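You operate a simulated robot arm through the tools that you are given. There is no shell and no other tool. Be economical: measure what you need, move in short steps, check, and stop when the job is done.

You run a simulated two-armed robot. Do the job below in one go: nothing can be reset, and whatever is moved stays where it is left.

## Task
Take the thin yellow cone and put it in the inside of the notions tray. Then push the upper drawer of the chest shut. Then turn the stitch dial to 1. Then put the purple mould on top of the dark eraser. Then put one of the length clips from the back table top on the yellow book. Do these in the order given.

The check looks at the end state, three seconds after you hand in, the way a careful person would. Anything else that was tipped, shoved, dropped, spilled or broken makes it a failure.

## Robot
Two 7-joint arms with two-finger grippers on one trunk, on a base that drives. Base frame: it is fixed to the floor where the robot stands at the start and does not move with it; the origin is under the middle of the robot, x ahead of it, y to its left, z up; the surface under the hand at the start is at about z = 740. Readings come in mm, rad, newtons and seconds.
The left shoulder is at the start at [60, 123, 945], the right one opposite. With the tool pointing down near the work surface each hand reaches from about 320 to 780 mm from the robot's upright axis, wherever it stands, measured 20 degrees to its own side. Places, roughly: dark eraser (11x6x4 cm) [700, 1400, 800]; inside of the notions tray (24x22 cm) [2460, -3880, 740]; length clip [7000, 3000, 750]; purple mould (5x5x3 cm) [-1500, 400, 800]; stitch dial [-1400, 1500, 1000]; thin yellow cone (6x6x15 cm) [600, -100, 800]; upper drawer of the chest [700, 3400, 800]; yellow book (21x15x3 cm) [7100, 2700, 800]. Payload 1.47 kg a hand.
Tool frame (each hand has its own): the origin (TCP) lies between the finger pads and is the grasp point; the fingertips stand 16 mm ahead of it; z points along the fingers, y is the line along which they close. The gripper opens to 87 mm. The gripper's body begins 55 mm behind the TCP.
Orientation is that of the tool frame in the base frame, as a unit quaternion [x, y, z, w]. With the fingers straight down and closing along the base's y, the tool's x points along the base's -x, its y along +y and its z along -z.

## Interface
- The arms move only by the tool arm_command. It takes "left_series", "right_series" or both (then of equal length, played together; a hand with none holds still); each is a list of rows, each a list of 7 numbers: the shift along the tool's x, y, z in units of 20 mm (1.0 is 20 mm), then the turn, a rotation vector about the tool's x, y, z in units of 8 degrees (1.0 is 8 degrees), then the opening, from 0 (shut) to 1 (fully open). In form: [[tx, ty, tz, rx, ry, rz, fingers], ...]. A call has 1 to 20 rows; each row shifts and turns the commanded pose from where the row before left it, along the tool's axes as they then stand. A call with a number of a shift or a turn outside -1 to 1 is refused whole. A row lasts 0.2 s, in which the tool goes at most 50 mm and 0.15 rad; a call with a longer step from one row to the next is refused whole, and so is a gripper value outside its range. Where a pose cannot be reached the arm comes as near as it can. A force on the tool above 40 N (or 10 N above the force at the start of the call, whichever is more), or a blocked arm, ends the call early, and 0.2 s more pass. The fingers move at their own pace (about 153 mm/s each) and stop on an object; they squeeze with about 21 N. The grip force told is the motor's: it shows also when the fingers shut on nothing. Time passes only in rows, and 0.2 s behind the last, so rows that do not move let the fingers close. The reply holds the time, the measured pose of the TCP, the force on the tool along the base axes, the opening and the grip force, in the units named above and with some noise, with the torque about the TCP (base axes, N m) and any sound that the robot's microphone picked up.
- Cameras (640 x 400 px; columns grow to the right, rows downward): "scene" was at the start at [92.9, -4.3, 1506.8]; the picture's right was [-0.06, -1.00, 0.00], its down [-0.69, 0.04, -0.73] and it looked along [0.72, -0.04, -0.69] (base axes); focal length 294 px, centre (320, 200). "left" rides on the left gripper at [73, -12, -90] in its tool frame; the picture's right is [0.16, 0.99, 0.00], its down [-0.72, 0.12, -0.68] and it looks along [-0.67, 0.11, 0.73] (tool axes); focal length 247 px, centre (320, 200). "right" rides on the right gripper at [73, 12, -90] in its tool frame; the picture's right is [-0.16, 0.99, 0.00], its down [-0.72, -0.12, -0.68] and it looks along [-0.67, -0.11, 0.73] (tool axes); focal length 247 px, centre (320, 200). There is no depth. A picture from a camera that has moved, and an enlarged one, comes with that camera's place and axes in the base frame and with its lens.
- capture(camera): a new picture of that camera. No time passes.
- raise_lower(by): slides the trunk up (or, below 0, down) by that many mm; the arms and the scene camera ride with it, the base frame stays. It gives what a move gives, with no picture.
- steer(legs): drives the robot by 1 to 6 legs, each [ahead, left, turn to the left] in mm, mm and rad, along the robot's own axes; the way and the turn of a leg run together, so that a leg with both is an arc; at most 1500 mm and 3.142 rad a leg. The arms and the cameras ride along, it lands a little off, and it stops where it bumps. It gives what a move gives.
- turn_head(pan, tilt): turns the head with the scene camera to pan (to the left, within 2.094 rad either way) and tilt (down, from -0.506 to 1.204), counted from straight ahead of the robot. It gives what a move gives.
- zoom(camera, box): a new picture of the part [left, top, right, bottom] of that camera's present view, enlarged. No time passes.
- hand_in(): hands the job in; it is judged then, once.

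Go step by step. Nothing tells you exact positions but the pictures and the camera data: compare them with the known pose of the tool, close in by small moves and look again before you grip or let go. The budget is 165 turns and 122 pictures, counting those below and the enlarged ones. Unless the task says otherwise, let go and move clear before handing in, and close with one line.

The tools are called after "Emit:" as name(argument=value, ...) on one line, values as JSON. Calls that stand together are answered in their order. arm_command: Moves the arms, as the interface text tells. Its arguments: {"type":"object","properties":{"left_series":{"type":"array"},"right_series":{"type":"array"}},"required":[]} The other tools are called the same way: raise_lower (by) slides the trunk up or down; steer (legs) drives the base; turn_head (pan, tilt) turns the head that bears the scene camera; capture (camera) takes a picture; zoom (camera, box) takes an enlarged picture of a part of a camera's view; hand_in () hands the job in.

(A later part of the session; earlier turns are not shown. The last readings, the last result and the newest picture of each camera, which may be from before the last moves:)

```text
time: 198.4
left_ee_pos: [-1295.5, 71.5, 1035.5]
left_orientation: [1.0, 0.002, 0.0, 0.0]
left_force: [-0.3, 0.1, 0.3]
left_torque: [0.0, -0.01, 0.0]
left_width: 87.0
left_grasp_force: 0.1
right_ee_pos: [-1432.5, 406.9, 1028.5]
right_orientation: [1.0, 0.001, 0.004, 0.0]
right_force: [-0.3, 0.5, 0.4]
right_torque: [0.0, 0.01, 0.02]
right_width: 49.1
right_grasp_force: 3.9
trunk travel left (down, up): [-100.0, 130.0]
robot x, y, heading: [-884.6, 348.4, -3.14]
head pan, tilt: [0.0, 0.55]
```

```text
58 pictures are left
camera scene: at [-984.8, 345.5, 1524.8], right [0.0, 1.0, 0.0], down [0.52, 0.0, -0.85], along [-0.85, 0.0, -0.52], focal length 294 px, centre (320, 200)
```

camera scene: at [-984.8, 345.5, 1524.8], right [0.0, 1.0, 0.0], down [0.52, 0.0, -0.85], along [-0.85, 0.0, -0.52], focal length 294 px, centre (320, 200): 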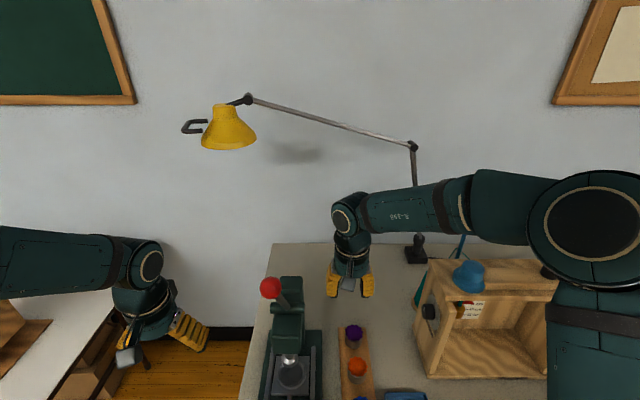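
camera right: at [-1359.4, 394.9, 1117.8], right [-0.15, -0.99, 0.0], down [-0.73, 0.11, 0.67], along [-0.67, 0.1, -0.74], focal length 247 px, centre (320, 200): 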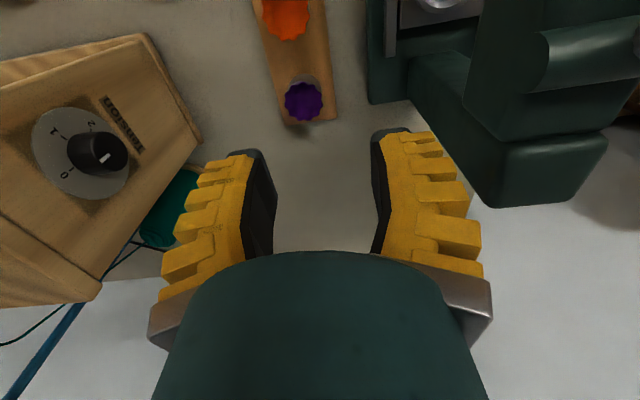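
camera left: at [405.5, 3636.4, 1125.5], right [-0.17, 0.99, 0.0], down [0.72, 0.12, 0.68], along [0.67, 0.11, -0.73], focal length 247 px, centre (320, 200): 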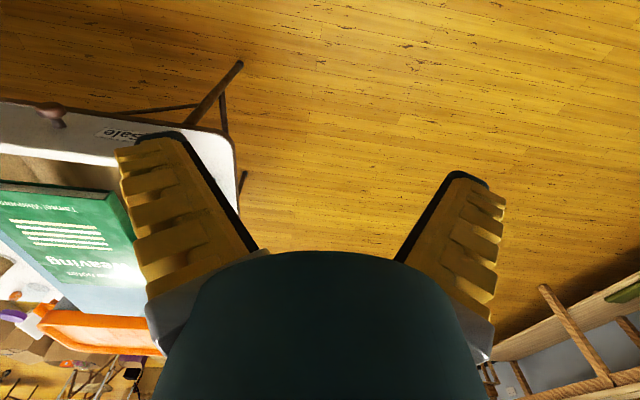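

Emit:
zoom(camera="scene", box=[320, 300, 400, 400])

Emit:
zoom(camera="right", box=[240, 0, 380, 150])

```text
4.00 times, centred on (360, 350) of scene
camera zoom: at [-984.8, 345.5, 1524.8], right [0.0, 1.0, 0.0], down [0.52, 0.0, -0.85], along [-0.85, 0.0, -0.52], focal length 1178 px, centre (160, -400)
```

zoom: 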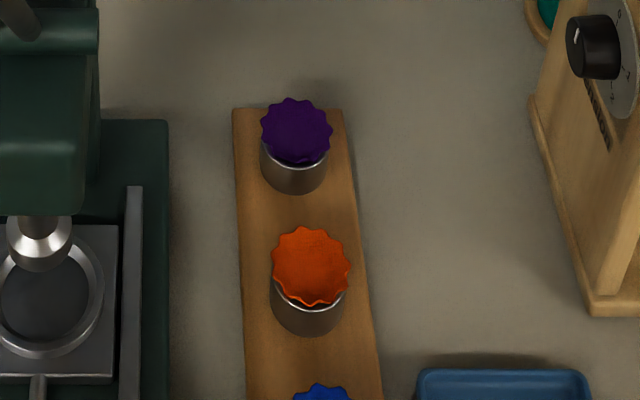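

```text
2.67 times, centred on (310, 75) of right
camera zoom: at [-1359.4, 394.9, 1117.8], right [-0.15, -0.99, 0.0], down [-0.73, 0.11, 0.67], along [-0.67, 0.1, -0.74], focal length 659 px, centre (347, 533)
```

zoom: 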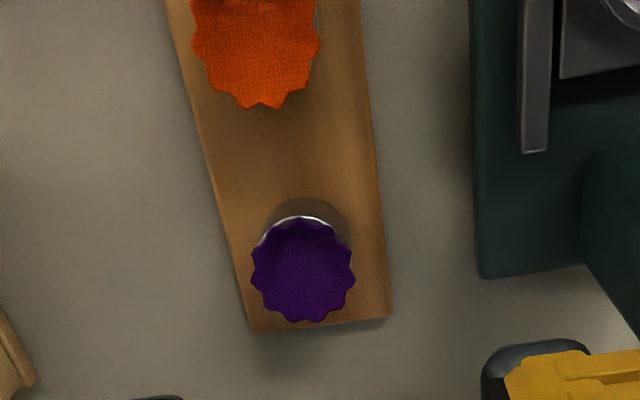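

Purple mould: centre about (-1479,436), top ≈795. I move above it, lower to z≈870 with open fingers, and look again.

Emit:
arm_command(right_series=[[-0.8, -0.5, 0, 0, 0, 0, 1], [-0.8, -0.5, 0, 0, 0, 0, 1], [-0.73, -0.45, 0, 0, 0, 0, 1], [0, 0, 1, 0, 0, 0, 1], [0, 0, 1, 0, 0, 0, 1], [0, 0, 1, 0, 0, 0, 1], [0, 0, 1, 0, 0, 0, 1], [0, 0, 1, 0, 0, 0, 1], [0, 0, 1, 0, 0, 0, 1], [0, 0, 1, 0, 0, 0, 1], [0, 0, 1, 0, 0, 0, 1], [0, 0, 0, 0, 0, 0, 1]])

Emit:
capture(camera="right")

Emit:
zoom(camera="scene", box=[290, 280, 410, 400])

```text
time: 201.0
left_ee_pos: [-1295.1, 71.4, 1035.9]
left_orientation: [1.0, 0.001, -0.001, 0.0]
left_force: [0.3, -0.3, 0.4]
left_torque: [0.0, -0.02, 0.02]
left_width: 86.8
left_grasp_force: 0.0
right_ee_pos: [-1475.2, 437.1, 867.8]
right_orientation: [1.0, 0.002, 0.004, 0.0]
right_force: [-0.2, -0.2, 0.2]
right_torque: [-0.01, 0.01, 0.0]
right_width: 86.9
right_grasp_force: 0.1
trunk travel left (down, up): [-100.0, 130.0]
robot x, y, heading: [-886.2, 340.0, -3.143]
head pan, tilt: [0.0, 0.55]
```

```text
55 pictures are left
camera right: at [-1403.3, 425.7, 957.3], right [-0.15, -0.99, 0.0], down [-0.73, 0.11, 0.67], along [-0.67, 0.1, -0.74], focal length 247 px, centre (320, 200)
```

right: 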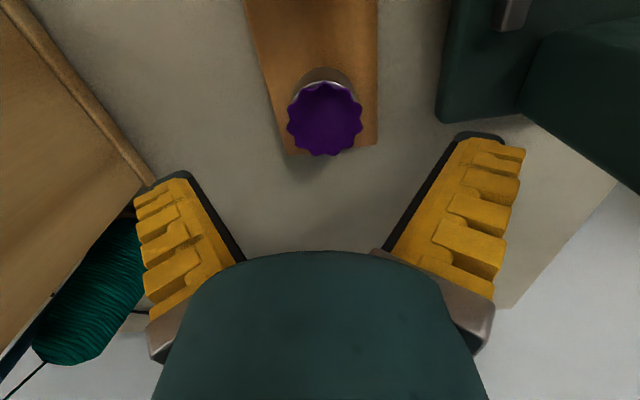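

```text
3.33 times, centred on (350, 340) of scene
camera zoom: at [-984.0, 345.4, 1524.9], right [0.0, 1.0, 0.0], down [0.52, 0.0, -0.85], along [-0.85, 0.0, -0.52], focal length 981 px, centre (220, -267)
```

zoom: 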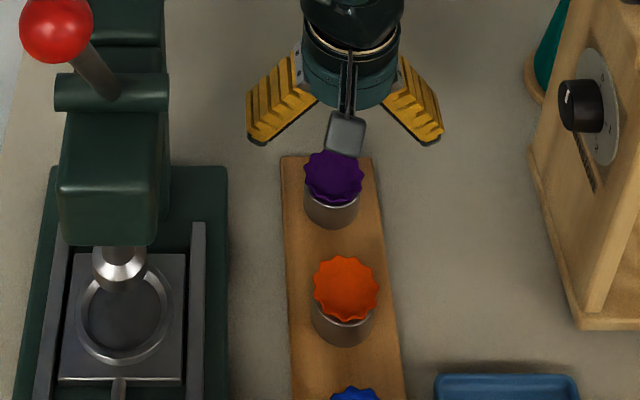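

Mould centre at (-1477,434). I trim, go down to z≈784 and check.

Emit:
arm_command(right_series=[[-0.1, 0.15, 0.5, 0, 0, 0, 1], [0, 0, 1, 0, 0, 0, 1], [0, 0, 1, 0, 0, 0, 1], [0, 0, 1, 0, 0, 0, 1], [0, 0, 0.5, 0, 0, 0, 1], [0, 0, 0.15, 0, 0, 0, 1], [0, 0, 0, 0, 0, 0, 1]])

Emit:
capture(camera="right")

Emit:
zoom(camera="scene", box=[310, 300, 390, 400])

```text
time: 202.6
left_ee_pos: [-1295.5, 71.5, 1037.2]
left_orientation: [1.0, 0.001, 0.0, 0.0]
left_force: [-0.5, -0.2, -0.5]
left_torque: [0.01, 0.01, -0.01]
left_width: 87.1
left_grasp_force: 0.0
right_ee_pos: [-1476.1, 432.6, 784.0]
right_orientation: [1.0, 0.001, 0.003, -0.001]
right_force: [-1.0, 0.2, 0.2]
right_torque: [0.02, 0.03, 0.0]
right_width: 87.0
right_grasp_force: 0.0
trunk travel left (down, up): [-100.0, 130.0]
robot x, y, heading: [-885.5, 347.3, -3.133]
head pan, tilt: [0.0, 0.55]
```

```text
53 pictures are left
camera right: at [-1404.5, 420.9, 874.4], right [-0.15, -0.99, 0.0], down [-0.73, 0.11, 0.68], along [-0.67, 0.11, -0.74], focal length 247 px, centre (320, 200)
```

right: 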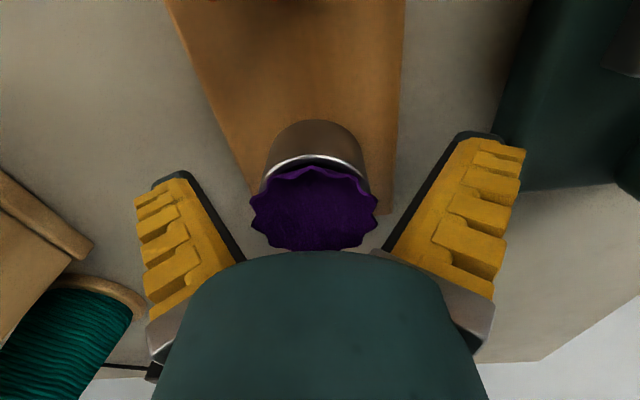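

```text
4.00 times, centred on (350, 350) of scene
camera zoom: at [-984.1, 345.5, 1524.8], right [0.0, 1.0, 0.0], down [0.52, 0.0, -0.85], along [-0.85, 0.0, -0.52], focal length 1178 px, centre (200, -400)
```

zoom: 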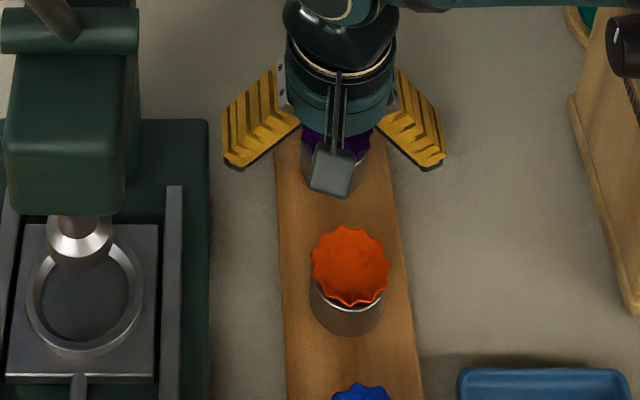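

All views fit a top at z≈805, so the wood strip is higher than thought. I raise 8 mm, trim and close.

Emit:
arm_command(right_series=[[0.1, -0.1, -0.4, 0, 0, 0, 1], [0, 0, 0, 0, 0, 0, 0.6], [0, 0, 0, 0, 0, 0, 0.3], [0, 0, 0, 0, 0, 0, 0.2], [0, 0, 0, 0, 0, 0, 0.2]])

Emit:
capture(camera="right")

```text
time: 203.8
left_ee_pos: [-1295.2, 71.0, 1037.2]
left_orientation: [1.0, 0.003, -0.001, 0.0]
left_force: [0.0, -0.4, 1.0]
left_torque: [0.01, 0.01, -0.03]
left_width: 87.2
left_grasp_force: 0.0
right_ee_pos: [-1474.8, 435.8, 793.8]
right_orientation: [1.0, 0.002, 0.004, 0.001]
right_force: [0.9, -1.3, 2.5]
right_torque: [-0.03, -0.1, -0.05]
right_width: 39.8
right_grasp_force: 20.6
trunk travel left (down, up): [-100.0, 130.0]
robot x, y, heading: [-884.2, 346.4, -3.14]
head pan, tilt: [0.0, 0.55]
```

```text
51 pictures are left
camera right: at [-1402.6, 423.1, 883.2], right [-0.15, -0.99, 0.0], down [-0.73, 0.11, 0.68], along [-0.67, 0.1, -0.74], focal length 247 px, centre (320, 200)
```

right: 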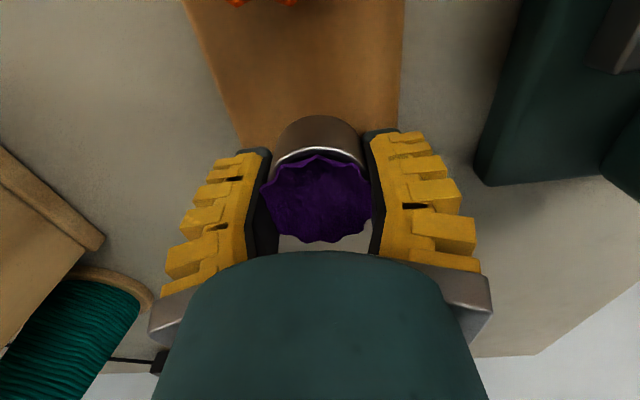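

Gripped at 40 mm. I lift and see what comes up.

Emit:
arm_command(right_series=[[0, 0, -0.5, 0, 0, 0, 0], [0, 0, -0.5, 0, 0, 0, 0], [0, 0, -1, 0, 0, 0, 0], [0, 0, -1, 0, 0, 0, 0], [0, 0, -1, 0, 0, 0, 0], [0, 0, -1, 0, 0, 0, 0], [0, 0, -1, 0, 0, 0, 0], [0, 0, -1, 0, 0, 0, 0], [0, 0, 0, 0, 0, 0, 0]])

Emit:
zoom(camera="scene", box=[290, 250, 420, 400])

Emit:
capture(camera="right")

```text
time: 205.8
left_ee_pos: [-1294.7, 72.6, 1036.3]
left_orientation: [1.0, 0.001, 0.0, 0.0]
left_force: [0.1, 0.9, -0.2]
left_torque: [0.0, 0.0, -0.02]
left_width: 87.0
left_grasp_force: 0.1
right_ee_pos: [-1476.0, 434.7, 932.8]
right_orientation: [1.0, 0.002, 0.004, 0.0]
right_force: [-0.2, -1.0, -1.3]
right_torque: [0.0, -0.03, 0.04]
right_width: 39.6
right_grasp_force: 21.7
trunk travel left (down, up): [-100.0, 130.0]
robot x, y, heading: [-880.8, 345.0, -3.136]
head pan, tilt: [0.0, 0.55]
```

```text
2.67 times, centred on (355, 325) of scene
camera zoom: at [-984.4, 345.6, 1524.8], right [0.0, 1.0, 0.0], down [0.52, 0.0, -0.85], along [-0.85, 0.0, -0.52], focal length 785 px, centre (227, -133)
```

zoom: 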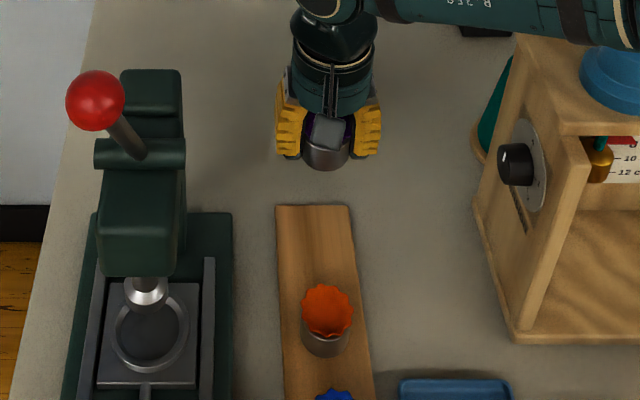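

```text
49 pictures are left
camera right: at [-1404.5, 422.6, 1022.9], right [-0.15, -0.99, 0.0], down [-0.73, 0.11, 0.67], along [-0.67, 0.11, -0.74], focal length 247 px, centre (320, 200)
```

right: 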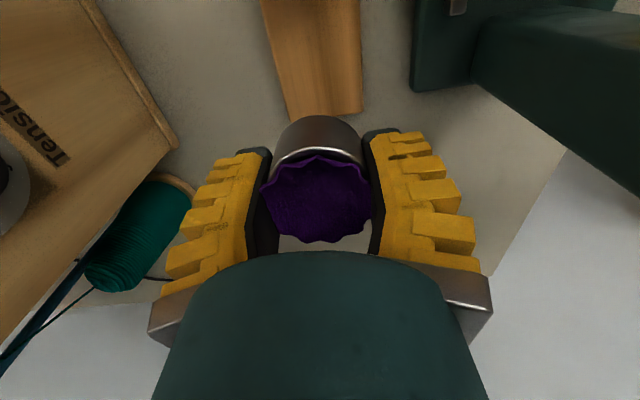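

The whole mould is held. I raise it, back out, and go over to the eraser's table facing +x.

Emit:
arm_command(right_series=[[0.5, 0, -1, 0, 0, 0, 0], [0.5, 0, -1, 0, 0, 0, 0], [0.5, 0, -1, 0, 0, 0, 0], [0.5, 0, -1, 0, 0, 0, 0], [0.5, 0, -1, 0, 0, 0, 0], [0, 0, 0, 0, 0, 0, 0]])

Emit:
steer(legs=[[-520, 0, 0], [0, 0, -1.571], [1050, 0, 0], [0, 0, -1.571]])

Emit:
capture(camera="scene")

```text
time: 207.2
left_ee_pos: [-1295.3, 72.1, 1036.7]
left_orientation: [1.0, 0.002, 0.0, 0.001]
left_force: [0.7, 0.4, -1.1]
left_torque: [0.0, 0.01, 0.02]
left_width: 86.8
left_grasp_force: 0.1
right_ee_pos: [-1425.3, 434.2, 1033.6]
right_orientation: [1.0, 0.002, 0.004, 0.0]
right_force: [-0.4, -0.8, -2.0]
right_torque: [-0.04, -0.03, 0.01]
right_width: 39.6
right_grasp_force: 20.7
trunk travel left (down, up): [-100.0, 130.0]
robot x, y, heading: [-878.8, 344.3, -3.142]
head pan, tilt: [0.0, 0.55]
```

```text
time: 222.9
left_ee_pos: [41.7, 1655.2, 1036.0]
left_orientation: [-0.006, 1.0, 0.0, 0.0]
left_force: [-0.2, 0.5, 0.3]
left_torque: [-0.01, 0.01, -0.02]
left_width: 86.7
left_grasp_force: 0.1
right_ee_pos: [173.8, 1294.4, 1033.3]
right_orientation: [-0.006, 1.0, 0.0, -0.004]
right_force: [-0.2, -0.5, -1.3]
right_torque: [-0.02, 0.01, 0.0]
right_width: 38.6
right_grasp_force: 21.3
trunk travel left (down, up): [-100.0, 130.0]
robot x, y, heading: [-366.3, 1377.4, 0.015]
head pan, tilt: [0.0, 0.55]
```

```text
48 pictures are left
camera scene: at [-265.7, 1380.6, 1524.8], right [0.01, -1.0, 0.0], down [-0.52, -0.01, -0.85], along [0.85, 0.01, -0.52], focal length 294 px, centre (320, 200)
```

scene: 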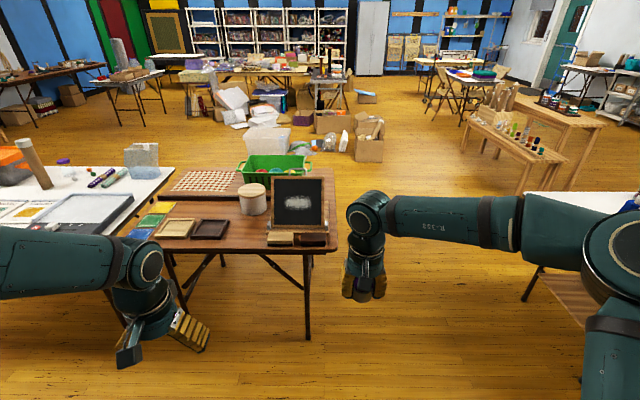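

Emit:
zoom(camera="scene", box=[230, 160, 350, 260])

```text
4.00 times, centred on (290, 210) of scene
camera zoom: at [-265.7, 1380.6, 1524.8], right [0.01, -1.0, 0.0], down [-0.52, -0.01, -0.85], along [0.85, 0.01, -0.52], focal length 1178 px, centre (440, 160)
```

zoom: 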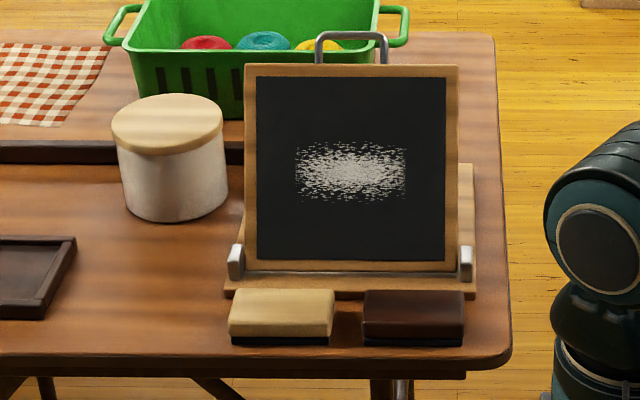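

The dark eraser lies in front of the blackboard easel, centre about (671,1418), top ≈780. I strafe left a bit and drive in.

Emit:
steer(legs=[[0, 120, -0.015], [420, 0, 0]])

Emit:
turn_head(pan=0, tilt=0.8)

Emit:
capture(camera="scene")

Emit:
capture(camera="right")

```text
time: 226.8
left_ee_pos: [467.9, 1762.7, 1035.4]
left_orientation: [0.007, 1.0, 0.0, 0.0]
left_force: [-0.4, -0.1, -0.1]
left_torque: [0.01, -0.02, 0.0]
left_width: 87.1
left_grasp_force: 0.0
right_ee_pos: [592.0, 1398.3, 1033.4]
right_orientation: [0.007, 1.0, 0.001, -0.005]
right_force: [0.1, -0.5, -1.6]
right_torque: [-0.05, 0.0, -0.01]
right_width: 38.9
right_grasp_force: 21.5
trunk travel left (down, up): [-100.0, 130.0]
robot x, y, heading: [51.8, 1497.6, -0.014]
head pan, tilt: [0.0, 0.55]
```

```text
time: 227.6
left_ee_pos: [467.4, 1762.2, 1035.3]
left_orientation: [0.007, 1.0, 0.0, 0.001]
left_force: [-0.6, -0.5, -0.4]
left_torque: [0.01, -0.02, 0.02]
left_width: 86.9
left_grasp_force: 0.2
right_ee_pos: [591.0, 1398.5, 1032.3]
right_orientation: [0.008, 1.0, 0.0, -0.003]
right_force: [-0.1, -0.3, -1.2]
right_torque: [0.02, -0.01, 0.01]
right_width: 38.9
right_grasp_force: 21.0
trunk travel left (down, up): [-100.0, 130.0]
robot x, y, heading: [51.9, 1497.3, -0.017]
head pan, tilt: [0.0, 0.799]
```

```text
46 pictures are left
camera scene: at [144.1, 1496.3, 1503.5], right [-0.01, -1.0, 0.0], down [-0.72, 0.01, -0.7], along [0.7, -0.01, -0.72], focal length 294 px, centre (320, 200)
```

scene: 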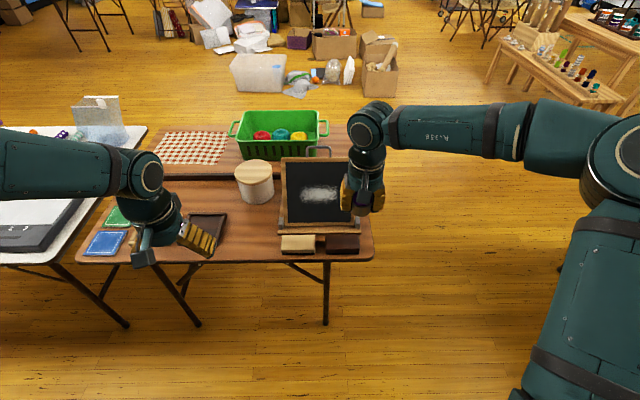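

```text
45 pictures are left
camera right: at [519.2, 1411.0, 1123.4], right [0.17, 0.99, 0.0], down [0.73, -0.13, 0.67], along [0.66, -0.12, -0.74], focal length 247 px, centre (320, 200)
```

right: 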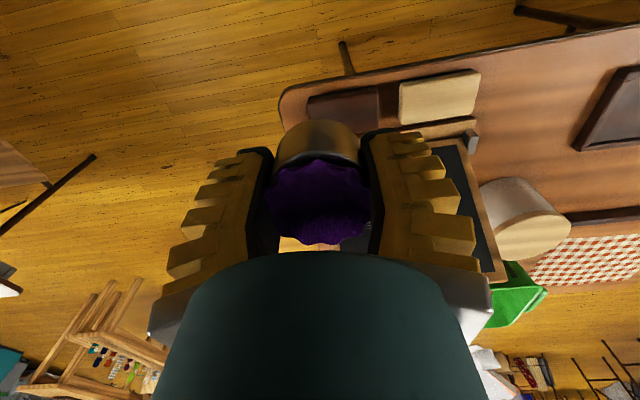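

Emit:
zoom(camera="scene", box=[260, 170, 400, 270])

Emit:
zoom(camera="right", box=[270, 40, 490, 180])

```text
4.00 times, centred on (330, 220) of scene
camera zoom: at [144.1, 1496.3, 1503.5], right [-0.01, -1.0, 0.0], down [-0.72, 0.01, -0.7], along [0.7, -0.01, -0.72], focal length 1178 px, centre (280, 120)
```

zoom: 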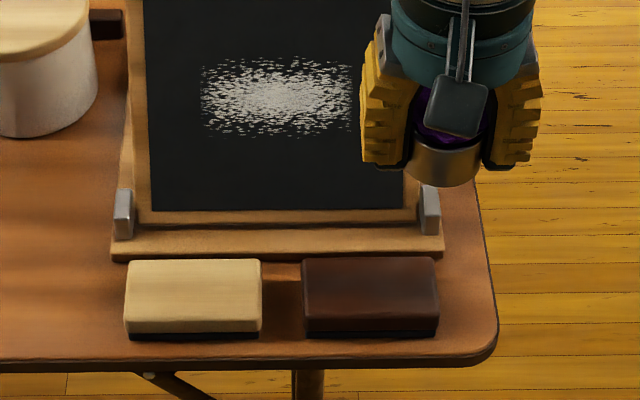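

```text
2.86 times, centred on (380, 110) of right
camera zoom: at [519.2, 1411.0, 1123.4], right [0.17, 0.99, 0.0], down [0.73, -0.13, 0.67], along [0.66, -0.12, -0.74], focal length 706 px, centre (149, 457)
```

zoom: 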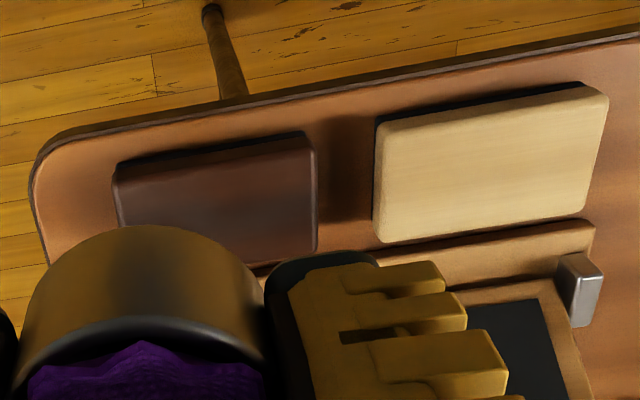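

Eraser top centre at about (669,1420,782). I move over it and lower to TCP z≈840.

Emit:
arm_command(right_series=[[-1, 0.3, 0, 0, 0, 0, 0], [-1, 0.3, 0, 0, 0, 0, 0], [-1, 0.3, 0, 0, 0, 0, 0], [-0.9, 0.23, 0, 0, 0, 0, 0], [0, 0, 1, 0, 0, 0, 0], [0, 0, 1, 0, 0, 0, 0], [0, 0, 1, 0, 0, 0, 0], [0, 0, 1, 0, 0, 0, 0], [0, 0, 1, 0, 0, 0, 0], [0, 0, 1, 0, 0, 0, 0], [0, 0, 1, 0, 0, 0, 0], [0, 0, 1, 0, 0, 0, 0], [0, 0, 1, 0, 0, 0, 0], [0, 0, 0.5, 0, 0, 0, 0], [0, 0, 0, 0, 0, 0, 0]])

Emit:
zoom(camera="scene", box=[260, 170, 400, 270])

Emit:
capture(camera="right")

```text
time: 230.8
left_ee_pos: [468.6, 1762.5, 1035.2]
left_orientation: [0.007, 1.0, 0.0, 0.0]
left_force: [-0.3, -0.8, 0.0]
left_torque: [0.0, -0.02, 0.06]
left_width: 86.9
left_grasp_force: 0.0
right_ee_pos: [668.1, 1419.9, 842.1]
right_orientation: [0.008, 1.0, -0.001, -0.002]
right_force: [-0.2, -0.7, -1.3]
right_torque: [0.02, -0.01, 0.0]
right_width: 38.6
right_grasp_force: 21.0
trunk travel left (down, up): [-100.0, 130.0]
robot x, y, heading: [52.6, 1499.3, -0.015]
head pan, tilt: [0.0, 0.799]
```

```text
4.00 times, centred on (330, 220) of scene
camera zoom: at [144.1, 1496.3, 1503.4], right [-0.01, -1.0, 0.0], down [-0.72, 0.01, -0.7], along [0.7, -0.01, -0.72], focal length 1178 px, centre (280, 120)
```

zoom: 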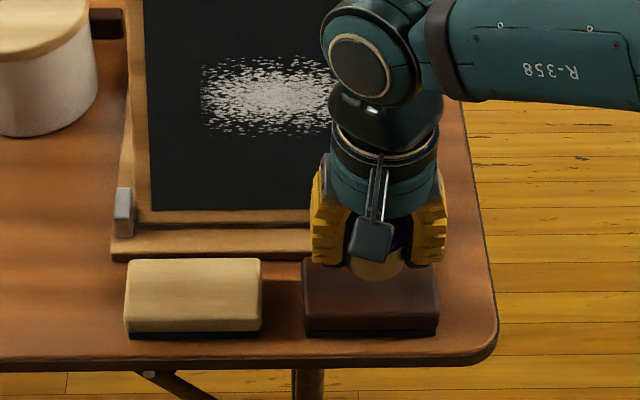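

```text
41 pictures are left
camera right: at [596.1, 1432.4, 932.2], right [0.17, 0.98, 0.0], down [0.73, -0.13, 0.68], along [0.66, -0.12, -0.74], focal length 247 px, centre (320, 200)
```

right: 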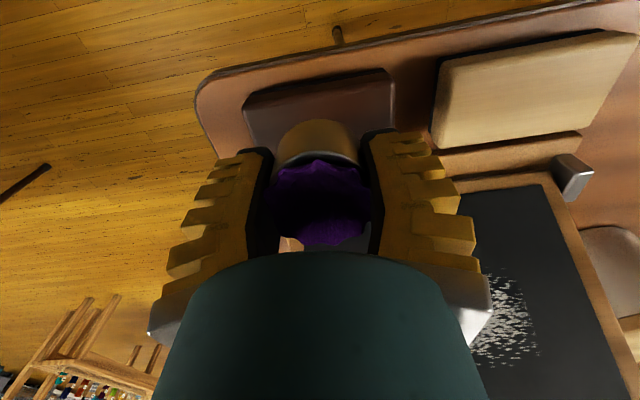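

Lined up. I lower in small steps until contact.

Emit:
arm_command(right_series=[[0, 0.1, 0.4, 0, 0, 0, 0], [0, 0, 0.4, 0, 0, 0, 0], [0, 0, 0.2, 0, 0, 0, 0], [0, 0, 0.2, 0, 0, 0, 0], [0, 0, 0, 0, 0, 0, 0]])

Emit:
zoom(camera="scene", box=[310, 210, 390, 270])

```text
time: 232.0
left_ee_pos: [468.9, 1763.6, 1036.3]
left_orientation: [0.007, 1.0, 0.0, 0.001]
left_force: [0.2, -0.1, -0.8]
left_torque: [0.01, -0.01, -0.01]
left_width: 86.8
left_grasp_force: 0.0
right_ee_pos: [668.4, 1420.9, 819.7]
right_orientation: [0.007, 1.0, 0.0, -0.003]
right_force: [0.0, -0.4, -2.0]
right_torque: [0.01, -0.02, 0.01]
right_width: 38.5
right_grasp_force: 20.3
trunk travel left (down, up): [-100.0, 130.0]
robot x, y, heading: [52.0, 1495.0, -0.016]
head pan, tilt: [0.0, 0.799]
```

```text
6.67 times, centred on (350, 240) of scene
camera zoom: at [144.1, 1496.3, 1503.4], right [-0.01, -1.0, 0.0], down [-0.72, 0.01, -0.7], along [0.7, -0.01, -0.72], focal length 1963 px, centre (120, -67)
```

zoom: 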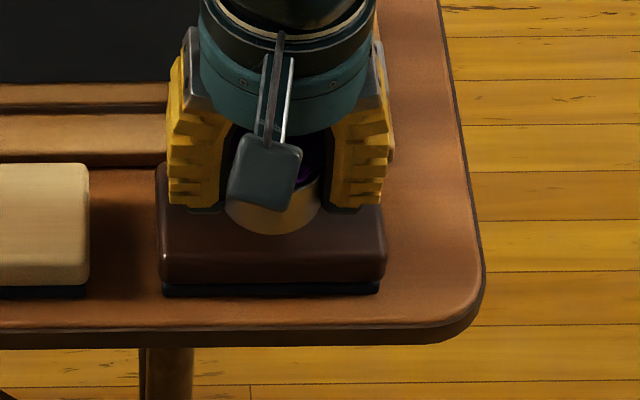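

Emit:
arm_command(right_series=[[-0.2, 0, 0.15, 0, 0, 0, 0], [0, 0, 0.15, 0, 0, 0, 0], [0, 0, 0, 0, 0, 0, 0]])

Emit:
arm_command(right_series=[[0, 0, 0.15, 0, 0, 0, 0], [0, 0, 0, 0, 0, 0, 0]])

```text
time: 232.8
left_ee_pos: [469.2, 1762.4, 1035.6]
left_orientation: [0.006, 1.0, 0.0, 0.0]
left_force: [0.1, 1.1, 0.8]
left_torque: [-0.03, -0.02, -0.03]
left_width: 87.1
left_grasp_force: 0.1
right_ee_pos: [673.7, 1420.9, 813.0]
right_orientation: [0.007, 1.0, 0.001, -0.004]
right_force: [0.2, 0.3, -0.9]
right_torque: [-0.02, 0.05, 0.03]
right_width: 38.7
right_grasp_force: 21.3
trunk travel left (down, up): [-100.0, 130.0]
robot x, y, heading: [57.7, 1495.8, -0.011]
head pan, tilt: [0.0, 0.799]
```

```text
time: 233.4
left_ee_pos: [468.9, 1762.6, 1036.5]
left_orientation: [0.007, 1.0, 0.0, 0.0]
left_force: [0.5, 0.8, 0.3]
left_torque: [0.02, 0.01, 0.01]
left_width: 87.2
left_grasp_force: 0.0
right_ee_pos: [672.2, 1420.8, 810.1]
right_orientation: [0.007, 1.0, 0.0, -0.003]
right_force: [-0.4, 0.1, -2.0]
right_torque: [0.02, -0.04, 0.01]
right_width: 38.6
right_grasp_force: 21.1
trunk travel left (down, up): [-100.0, 130.0]
robot x, y, heading: [50.5, 1497.0, -0.016]
head pan, tilt: [0.0, 0.799]
```

Emit:
arm_command(right_series=[[0, 0, 0.15, 0, 0, 0, 0], [0, 0, 0, 0, 0, 0, 0]])

Emit:
arm_command(right_series=[[0, 0, 0.15, 0, 0, 0, 0], [0, 0, 0, 0, 0, 0, 0]])

Emit:
zoom(camera="scene", box=[310, 210, 390, 270])

```text
time: 234.0
left_ee_pos: [468.5, 1763.7, 1036.3]
left_orientation: [0.007, 1.0, 0.0, 0.0]
left_force: [0.3, 0.0, 0.3]
left_torque: [-0.03, -0.02, -0.03]
left_width: 87.1
left_grasp_force: 0.0
right_ee_pos: [672.9, 1419.4, 806.6]
right_orientation: [0.007, 1.0, 0.0, -0.004]
right_force: [0.2, 0.0, -3.1]
right_torque: [0.02, -0.03, -0.02]
right_width: 38.8
right_grasp_force: 20.9
trunk travel left (down, up): [-100.0, 130.0]
robot x, y, heading: [52.4, 1494.6, -0.016]
head pan, tilt: [0.0, 0.799]
```

```text
time: 234.6
left_ee_pos: [469.0, 1762.5, 1036.6]
left_orientation: [0.007, 1.0, 0.0, 0.0]
left_force: [0.0, -0.3, 0.5]
left_torque: [-0.02, 0.03, -0.01]
left_width: 86.9
left_grasp_force: 0.2
right_ee_pos: [672.6, 1420.8, 804.0]
right_orientation: [0.007, 1.0, -0.001, -0.003]
right_force: [-0.1, -0.3, -2.1]
right_torque: [0.0, -0.01, 0.0]
right_width: 38.4
right_grasp_force: 20.6
trunk travel left (down, up): [-100.0, 130.0]
robot x, y, heading: [53.9, 1495.2, -0.012]
head pan, tilt: [0.0, 0.799]
```

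```text
6.67 times, centred on (350, 240) of scene
camera zoom: at [144.1, 1496.3, 1503.4], right [-0.01, -1.0, 0.0], down [-0.72, 0.01, -0.7], along [0.7, -0.01, -0.72], focal length 1963 px, centre (120, -67)
```

zoom: 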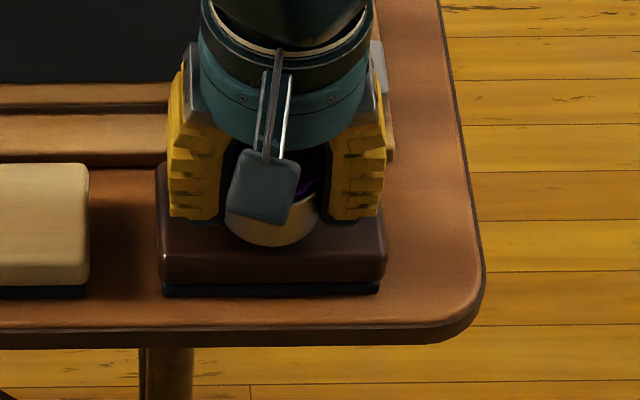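

Emit:
arm_command(right_series=[[0, 0, 0.12, 0, 0, 0, 0], [0, 0, 0, 0, 0, 0, 0]])

Emit:
arm_command(right_series=[[0, 0, 0.12, 0, 0, 0, 0], [0, 0, 0, 0, 0, 0, 0]])

Emit:
zoom(camera="right", box=[220, 50, 420, 250])

```text
time: 235.2
left_ee_pos: [467.9, 1763.0, 1035.6]
left_orientation: [0.007, 1.0, 0.0, 0.0]
left_force: [0.1, -0.1, 0.6]
left_torque: [0.04, 0.02, -0.01]
left_width: 87.1
left_grasp_force: 0.1
right_ee_pos: [671.5, 1420.6, 801.5]
right_orientation: [0.007, 1.0, 0.0, -0.004]
right_force: [-0.8, 0.8, -1.4]
right_torque: [0.0, 0.04, 0.0]
right_width: 38.7
right_grasp_force: 21.1
trunk travel left (down, up): [-100.0, 130.0]
robot x, y, heading: [53.2, 1496.6, -0.018]
head pan, tilt: [0.0, 0.799]
```

```text
time: 235.8
left_ee_pos: [466.6, 1761.9, 1036.5]
left_orientation: [0.007, 1.0, 0.001, 0.0]
left_force: [0.3, -0.4, -1.3]
left_torque: [-0.02, 0.01, -0.01]
left_width: 87.1
left_grasp_force: 0.1
right_ee_pos: [671.5, 1422.7, 799.2]
right_orientation: [0.007, 1.0, 0.0, -0.004]
right_force: [-0.3, -0.3, -1.6]
right_torque: [0.01, 0.0, 0.01]
right_width: 38.8
right_grasp_force: 21.2
trunk travel left (down, up): [-100.0, 130.0]
robot x, y, heading: [53.2, 1498.1, -0.014]
head pan, tilt: [0.0, 0.799]
```

```text
2.00 times, centred on (320, 150) of right
camera zoom: at [599.8, 1434.2, 888.8], right [0.17, 0.99, 0.0], down [0.73, -0.13, 0.67], along [0.66, -0.12, -0.74], focal length 494 px, centre (320, 300)
```

zoom: 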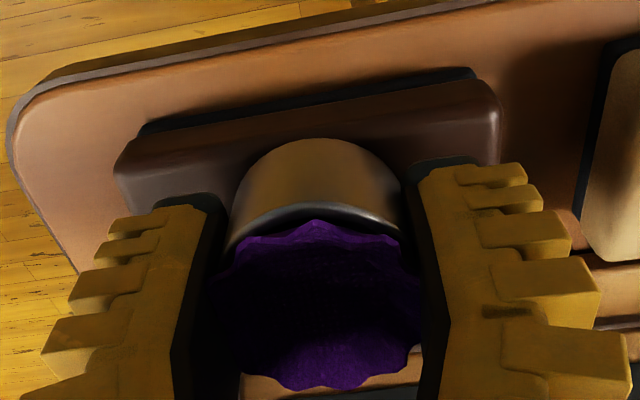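

Emit:
arm_command(right_series=[[0, 0, 0.12, 0, 0, 0, 0], [0, 0, 0, 0, 0, 0, 0]])

Emit:
arm_command(right_series=[[0, 0, 0.12, 0, 0, 0, 0], [0, 0, 0, 0, 0, 0, 0]])

Emit:
arm_command(right_series=[[0, 0, 0.1, 0, 0, 0, 0], [0, 0, 0, 0, 0, 0, 0]])

Emit:
zoom(camera="scene", box=[310, 210, 390, 270])

```text
time: 236.4
left_ee_pos: [467.7, 1762.2, 1035.8]
left_orientation: [0.007, 1.0, 0.0, 0.001]
left_force: [0.9, -0.2, -0.2]
left_torque: [0.03, 0.04, 0.02]
left_width: 87.1
left_grasp_force: 0.1
right_ee_pos: [671.2, 1422.9, 796.2]
right_orientation: [0.008, 1.0, 0.0, -0.003]
right_force: [0.5, 0.1, -1.6]
right_torque: [-0.05, 0.0, 0.01]
right_width: 38.6
right_grasp_force: 20.6
trunk travel left (down, up): [-100.0, 130.0]
robot x, y, heading: [50.3, 1496.7, -0.008]
head pan, tilt: [0.0, 0.799]
```

```text
time: 237.0
left_ee_pos: [468.2, 1762.6, 1036.5]
left_orientation: [0.007, 1.0, 0.001, 0.0]
left_force: [-0.4, 0.2, 0.2]
left_torque: [-0.03, 0.0, -0.01]
left_width: 86.8
left_grasp_force: 0.0
right_ee_pos: [672.3, 1421.3, 794.4]
right_orientation: [0.007, 1.0, 0.0, -0.003]
right_force: [0.1, -0.5, -1.5]
right_torque: [-0.03, 0.03, 0.0]
right_width: 38.5
right_grasp_force: 20.9
trunk travel left (down, up): [-100.0, 130.0]
robot x, y, heading: [54.5, 1499.2, -0.02]
head pan, tilt: [0.0, 0.799]
```

```text
time: 237.6
left_ee_pos: [467.9, 1763.2, 1036.3]
left_orientation: [0.007, 1.0, 0.0, 0.0]
left_force: [0.8, -0.6, 0.7]
left_torque: [0.01, -0.01, -0.01]
left_width: 87.2
left_grasp_force: 0.0
right_ee_pos: [671.8, 1421.9, 793.5]
right_orientation: [0.006, 1.0, 0.0, -0.004]
right_force: [-1.4, 0.2, 4.8]
right_torque: [0.03, 0.09, 0.02]
right_width: 38.7
right_grasp_force: 21.5
trunk travel left (down, up): [-100.0, 130.0]
robot x, y, heading: [55.5, 1496.2, -0.018]
head pan, tilt: [0.0, 0.799]
```

```text
6.67 times, centred on (350, 240) of scene
camera zoom: at [143.5, 1496.3, 1503.5], right [-0.01, -1.0, 0.0], down [-0.72, 0.01, -0.7], along [0.7, -0.01, -0.72], focal length 1963 px, centre (120, -67)
```

zoom: 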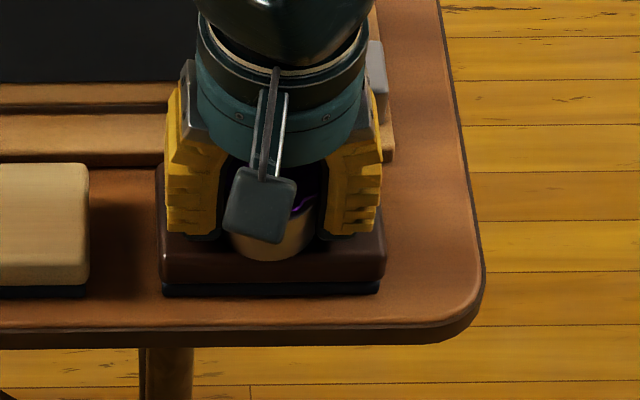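

Contact, but the eraser's top is lower than assumed (≈767) and so it lies about 11 mm farther back. I lift a little, shift forward 11 mm and set down again.

Emit:
arm_command(right_series=[[0, 0, -0.5, 0, 0, 0, 0], [-0.55, 0, 0, 0, 0, 0, 0], [0, 0, 0.25, 0, 0, 0, 0], [0, 0, 0.15, 0, 0, 0, 0], [0, 0, 0, 0, 0, 0, 0]])

Emit:
arm_command(right_series=[[0, 0, 0.13, 0, 0, 0, 0], [0, 0, 0, 0, 0, 0, 0]])

Emit:
zoom(camera="scene", box=[310, 210, 390, 270])

```text
time: 238.8
left_ee_pos: [468.7, 1762.0, 1036.8]
left_orientation: [0.007, 1.0, 0.0, 0.0]
left_force: [0.5, 1.0, 0.1]
left_torque: [-0.02, 0.0, 0.01]
left_width: 87.0
left_grasp_force: 0.2
right_ee_pos: [683.6, 1421.9, 794.2]
right_orientation: [0.007, 1.0, 0.0, -0.003]
right_force: [0.6, 0.3, -0.8]
right_torque: [-0.05, -0.01, -0.02]
right_width: 38.8
right_grasp_force: 21.0
trunk travel left (down, up): [-100.0, 130.0]
robot x, y, heading: [51.8, 1498.0, -0.013]
head pan, tilt: [0.0, 0.799]
```

```text
time: 239.4
left_ee_pos: [467.0, 1762.7, 1037.2]
left_orientation: [0.007, 1.0, 0.0, 0.0]
left_force: [-0.4, -0.1, -0.3]
left_torque: [-0.04, 0.0, -0.05]
left_width: 86.7
left_grasp_force: 0.0
right_ee_pos: [683.1, 1421.5, 792.0]
right_orientation: [0.007, 1.0, 0.0, -0.002]
right_force: [-0.8, -1.2, 9.7]
right_torque: [-0.01, 0.12, 0.0]
right_width: 39.0
right_grasp_force: 20.6
trunk travel left (down, up): [-100.0, 130.0]
robot x, y, heading: [50.6, 1495.4, -0.013]
head pan, tilt: [0.0, 0.799]
```

```text
6.67 times, centred on (350, 240) of scene
camera zoom: at [143.1, 1496.2, 1503.6], right [-0.01, -1.0, 0.0], down [-0.72, 0.01, -0.7], along [0.7, -0.01, -0.72], focal length 1963 px, centre (120, -67)
```

zoom: 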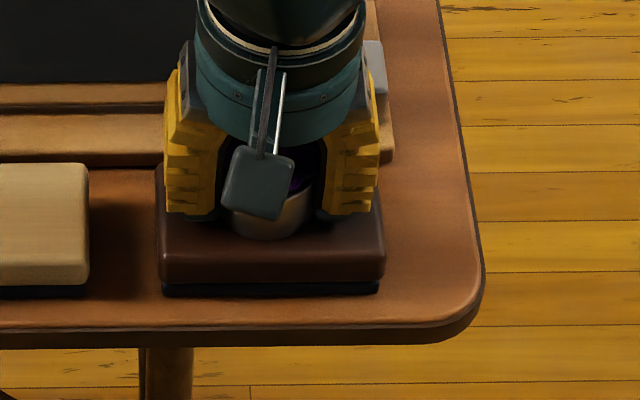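

Seated with 10 N on the middle of the eraser. I open, rise and check.

Emit:
arm_command(right_series=[[0, 0, -0.06, 0, 0, 0, 0], [0, 0, 0, 0, 0, 0, 0.55], [0, 0, 0, 0, 0, 0, 0.8], [0, 0, 0, 0, 0, 0, 0.8], [0, 0, -0.5, 0, 0, 0, 0.8], [0, 0, -1, 0, 0, 0, 0.8], [0, 0, -1, 0, 0, 0, 0.8], [0, 0, -1, 0, 0, 0, 0.8], [0, 0, -1, 0, 0, 0, 0.8], [0, 0, -1, 0, 0, 0, 0.8], [0, 0, -1, 0, 0, 0, 0.8], [0, 0, -1, 0, 0, 0, 0.8], [0, 0, -1, 0, 0, 0, 0.8], [0.5, 0, -1, 0, 0, 0, 0.8], [0.5, 0, -1, 0, 0, 0, 0.8], [0.5, 0, -1, 0, 0, 0, 0.8], [1, 0, -1, 0, 0, 0, 0.8], [1, 0, -0.5, 0, 0, 0, 0.8], [1, 0, 0, 0, 0, 0, 0.8]])

Emit:
zoom(camera="scene", box=[270, 170, 410, 270])

```text
time: 243.4
left_ee_pos: [468.4, 1762.0, 1035.9]
left_orientation: [0.008, 1.0, 0.0, 0.0]
left_force: [0.2, 0.9, 0.1]
left_torque: [0.05, -0.02, 0.02]
left_width: 87.2
left_grasp_force: 0.1
right_ee_pos: [594.5, 1421.0, 1053.3]
right_orientation: [0.007, 1.0, 0.0, -0.005]
right_force: [-0.2, -0.2, 0.3]
right_torque: [-0.02, 0.01, 0.01]
right_width: 72.9
right_grasp_force: 2.4
trunk travel left (down, up): [-100.0, 130.0]
robot x, y, heading: [55.2, 1496.9, -0.011]
head pan, tilt: [0.0, 0.799]
```

```text
4.00 times, centred on (340, 220) of scene
camera zoom: at [143.4, 1496.2, 1503.5], right [-0.01, -1.0, 0.0], down [-0.72, 0.01, -0.7], along [0.7, -0.01, -0.72], focal length 1178 px, centre (240, 120)
```

zoom: 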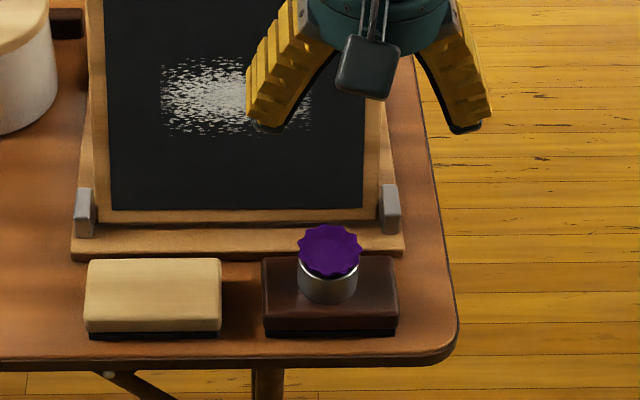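

The mould sits squarely on the dark eraser. Next the clip: I back off, line up with the gap between the two tables (y≈812) and look ahead.

Emit:
steer(legs=[[-330, 0, 0.013], [0, -685, 0]])

Emit:
turn_head(pan=0.15, tilt=0.25)

Emit:
capture(camera="scene")

```text
time: 251.5
left_ee_pos: [146.7, 1095.6, 1036.4]
left_orientation: [-0.001, 1.0, 0.0, 0.0]
left_force: [1.3, -0.3, 0.1]
left_torque: [-0.01, 0.01, 0.04]
left_width: 87.1
left_grasp_force: 0.0
right_ee_pos: [280.8, 755.8, 1052.7]
right_orientation: [-0.002, 1.0, 0.0, -0.003]
right_force: [0.6, -0.1, -0.1]
right_torque: [-0.03, -0.01, 0.01]
right_width: 73.2
right_grasp_force: 2.2
trunk travel left (down, up): [-100.0, 130.0]
robot x, y, heading: [-262.1, 822.2, 0.004]
head pan, tilt: [0.0, 0.799]
```

```text
time: 252.4
left_ee_pos: [146.7, 1096.2, 1036.4]
left_orientation: [-0.002, 1.0, -0.001, 0.0]
left_force: [0.3, 0.2, 0.4]
left_torque: [0.02, 0.01, -0.01]
left_width: 86.8
left_grasp_force: 0.1
right_ee_pos: [280.4, 756.2, 1052.9]
right_orientation: [-0.002, 1.0, 0.0, -0.004]
right_force: [0.4, 0.5, -0.5]
right_torque: [0.0, 0.0, 0.01]
right_width: 73.1
right_grasp_force: 2.3
trunk travel left (down, up): [-100.0, 130.0]
robot x, y, heading: [-262.8, 823.5, 0.005]
head pan, tilt: [0.15, 0.25]
```

```text
34 pictures are left
camera scene: at [-161.1, 838.3, 1552.5], right [0.15, -0.99, 0.0], down [-0.24, -0.04, -0.97], along [0.96, 0.15, -0.25], focal length 294 px, centre (320, 200)
```

scene: 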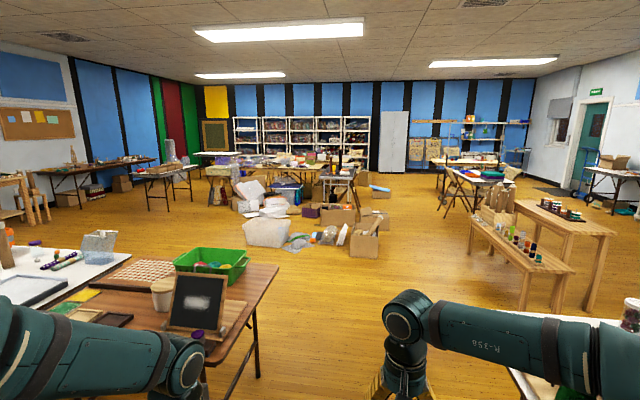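

Emit:
zoom(camera="scene", box=[180, 110, 420, 260])

```text
2.67 times, centred on (300, 185) of scene
camera zoom: at [-161.1, 838.3, 1552.5], right [0.15, -0.99, 0.0], down [-0.24, -0.04, -0.97], along [0.96, 0.15, -0.25], focal length 785 px, centre (373, 240)
```

zoom: 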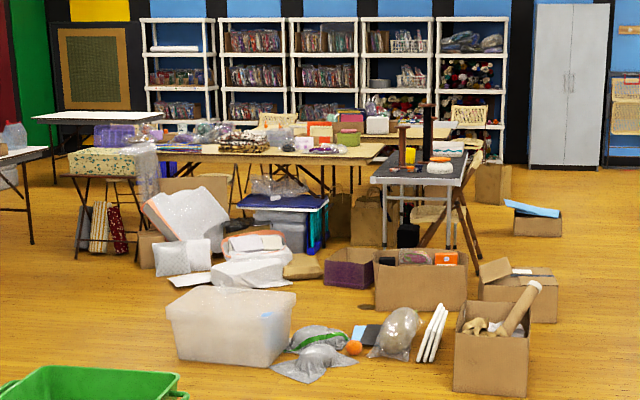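

The back table is beyond the piles; the free way is along the right (y≈0), between the boxes and the wooden benches. I drive through the gap and along it.

Emit:
steer(legs=[[1500, 0, 0], [0, 0, -0.44], [1500, 0, 0], [332, 0, 0], [0, 0, 0.435], [1400, 0, 0]])

Emit:
turn_head(pan=0.45, tilt=0.3)

Emit:
capture(camera="scene")

```text
time: 275.4
left_ee_pos: [4240.3, 533.5, 1037.6]
left_orientation: [-0.04, 0.999, 0.0, 0.002]
left_force: [-0.3, -0.3, 0.1]
left_torque: [0.02, -0.03, 0.0]
left_width: 87.2
left_grasp_force: 0.1
right_ee_pos: [4398.4, 205.9, 1054.6]
right_orientation: [-0.041, 0.999, 0.001, -0.003]
right_force: [-0.3, 0.1, 1.3]
right_torque: [0.04, -0.07, -0.04]
right_width: 73.0
right_grasp_force: 2.4
trunk travel left (down, up): [-100.0, 130.0]
robot x, y, heading: [3852.9, 231.8, 0.082]
head pan, tilt: [0.15, 0.25]
stopped in leg 6: the robot was blocked; the commanded pose is now the measured one
```

```text
time: 276.2
left_ee_pos: [4241.1, 534.0, 1035.8]
left_orientation: [-0.04, 0.999, 0.0, 0.0]
left_force: [-0.3, -0.3, -0.2]
left_torque: [-0.01, -0.03, 0.0]
left_width: 87.0
left_grasp_force: 0.1
right_ee_pos: [4400.5, 206.0, 1053.4]
right_orientation: [-0.04, 0.999, 0.001, -0.005]
right_force: [-0.5, -0.3, -0.4]
right_torque: [-0.03, 0.02, 0.01]
right_width: 73.0
right_grasp_force: 2.2
trunk travel left (down, up): [-100.0, 130.0]
robot x, y, heading: [3853.1, 232.2, 0.082]
head pan, tilt: [0.45, 0.3]
```

```text
32 pictures are left
camera scene: at [3943.9, 278.7, 1547.9], right [0.51, -0.86, 0.0], down [-0.25, -0.15, -0.96], along [0.82, 0.48, -0.3], focal length 294 px, centre (320, 200)
```

scene: 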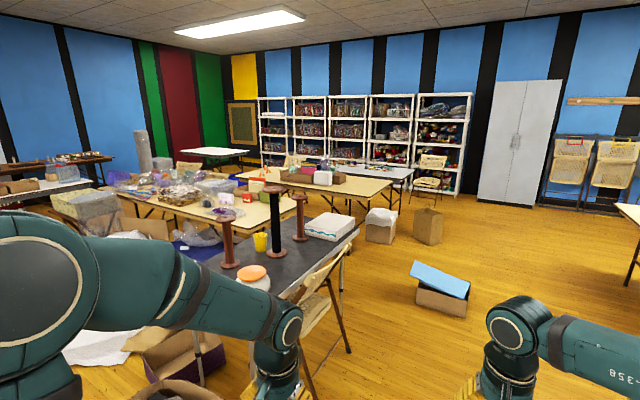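

I was blocked, having drifted left to y=232; likely near the box. I look down to see what is close before moving.

Emit:
turn_head(pan=0.5, tilt=0.95)

Emit:
capture(camera="scene")

```text
time: 277.2
left_ee_pos: [4241.6, 534.0, 1034.4]
left_orientation: [-0.04, 0.999, 0.001, -0.001]
left_force: [0.5, 0.3, 0.6]
left_torque: [-0.01, -0.02, 0.04]
left_width: 86.9
left_grasp_force: 0.1
right_ee_pos: [4399.5, 205.8, 1052.8]
right_orientation: [-0.04, 0.999, 0.001, -0.004]
right_force: [0.0, -0.1, 0.2]
right_torque: [0.01, -0.01, -0.02]
right_width: 72.9
right_grasp_force: 2.3
trunk travel left (down, up): [-100.0, 130.0]
robot x, y, heading: [3854.1, 231.4, 0.076]
head pan, tilt: [0.499, 0.949]
```

```text
31 pictures are left
camera scene: at [3924.8, 271.5, 1492.0], right [0.55, -0.84, 0.0], down [-0.68, -0.44, -0.58], along [0.49, 0.32, -0.81], focal length 294 px, centre (320, 200)
```

scene: 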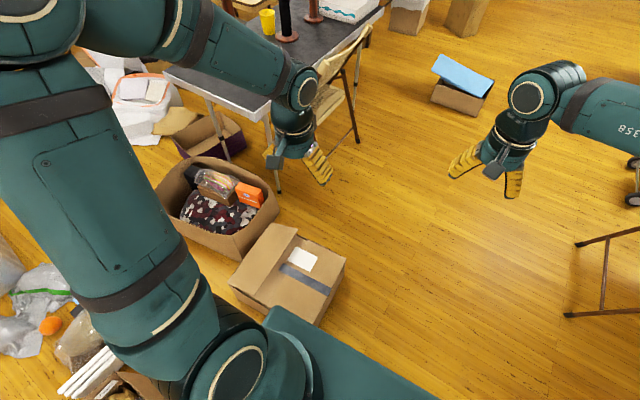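

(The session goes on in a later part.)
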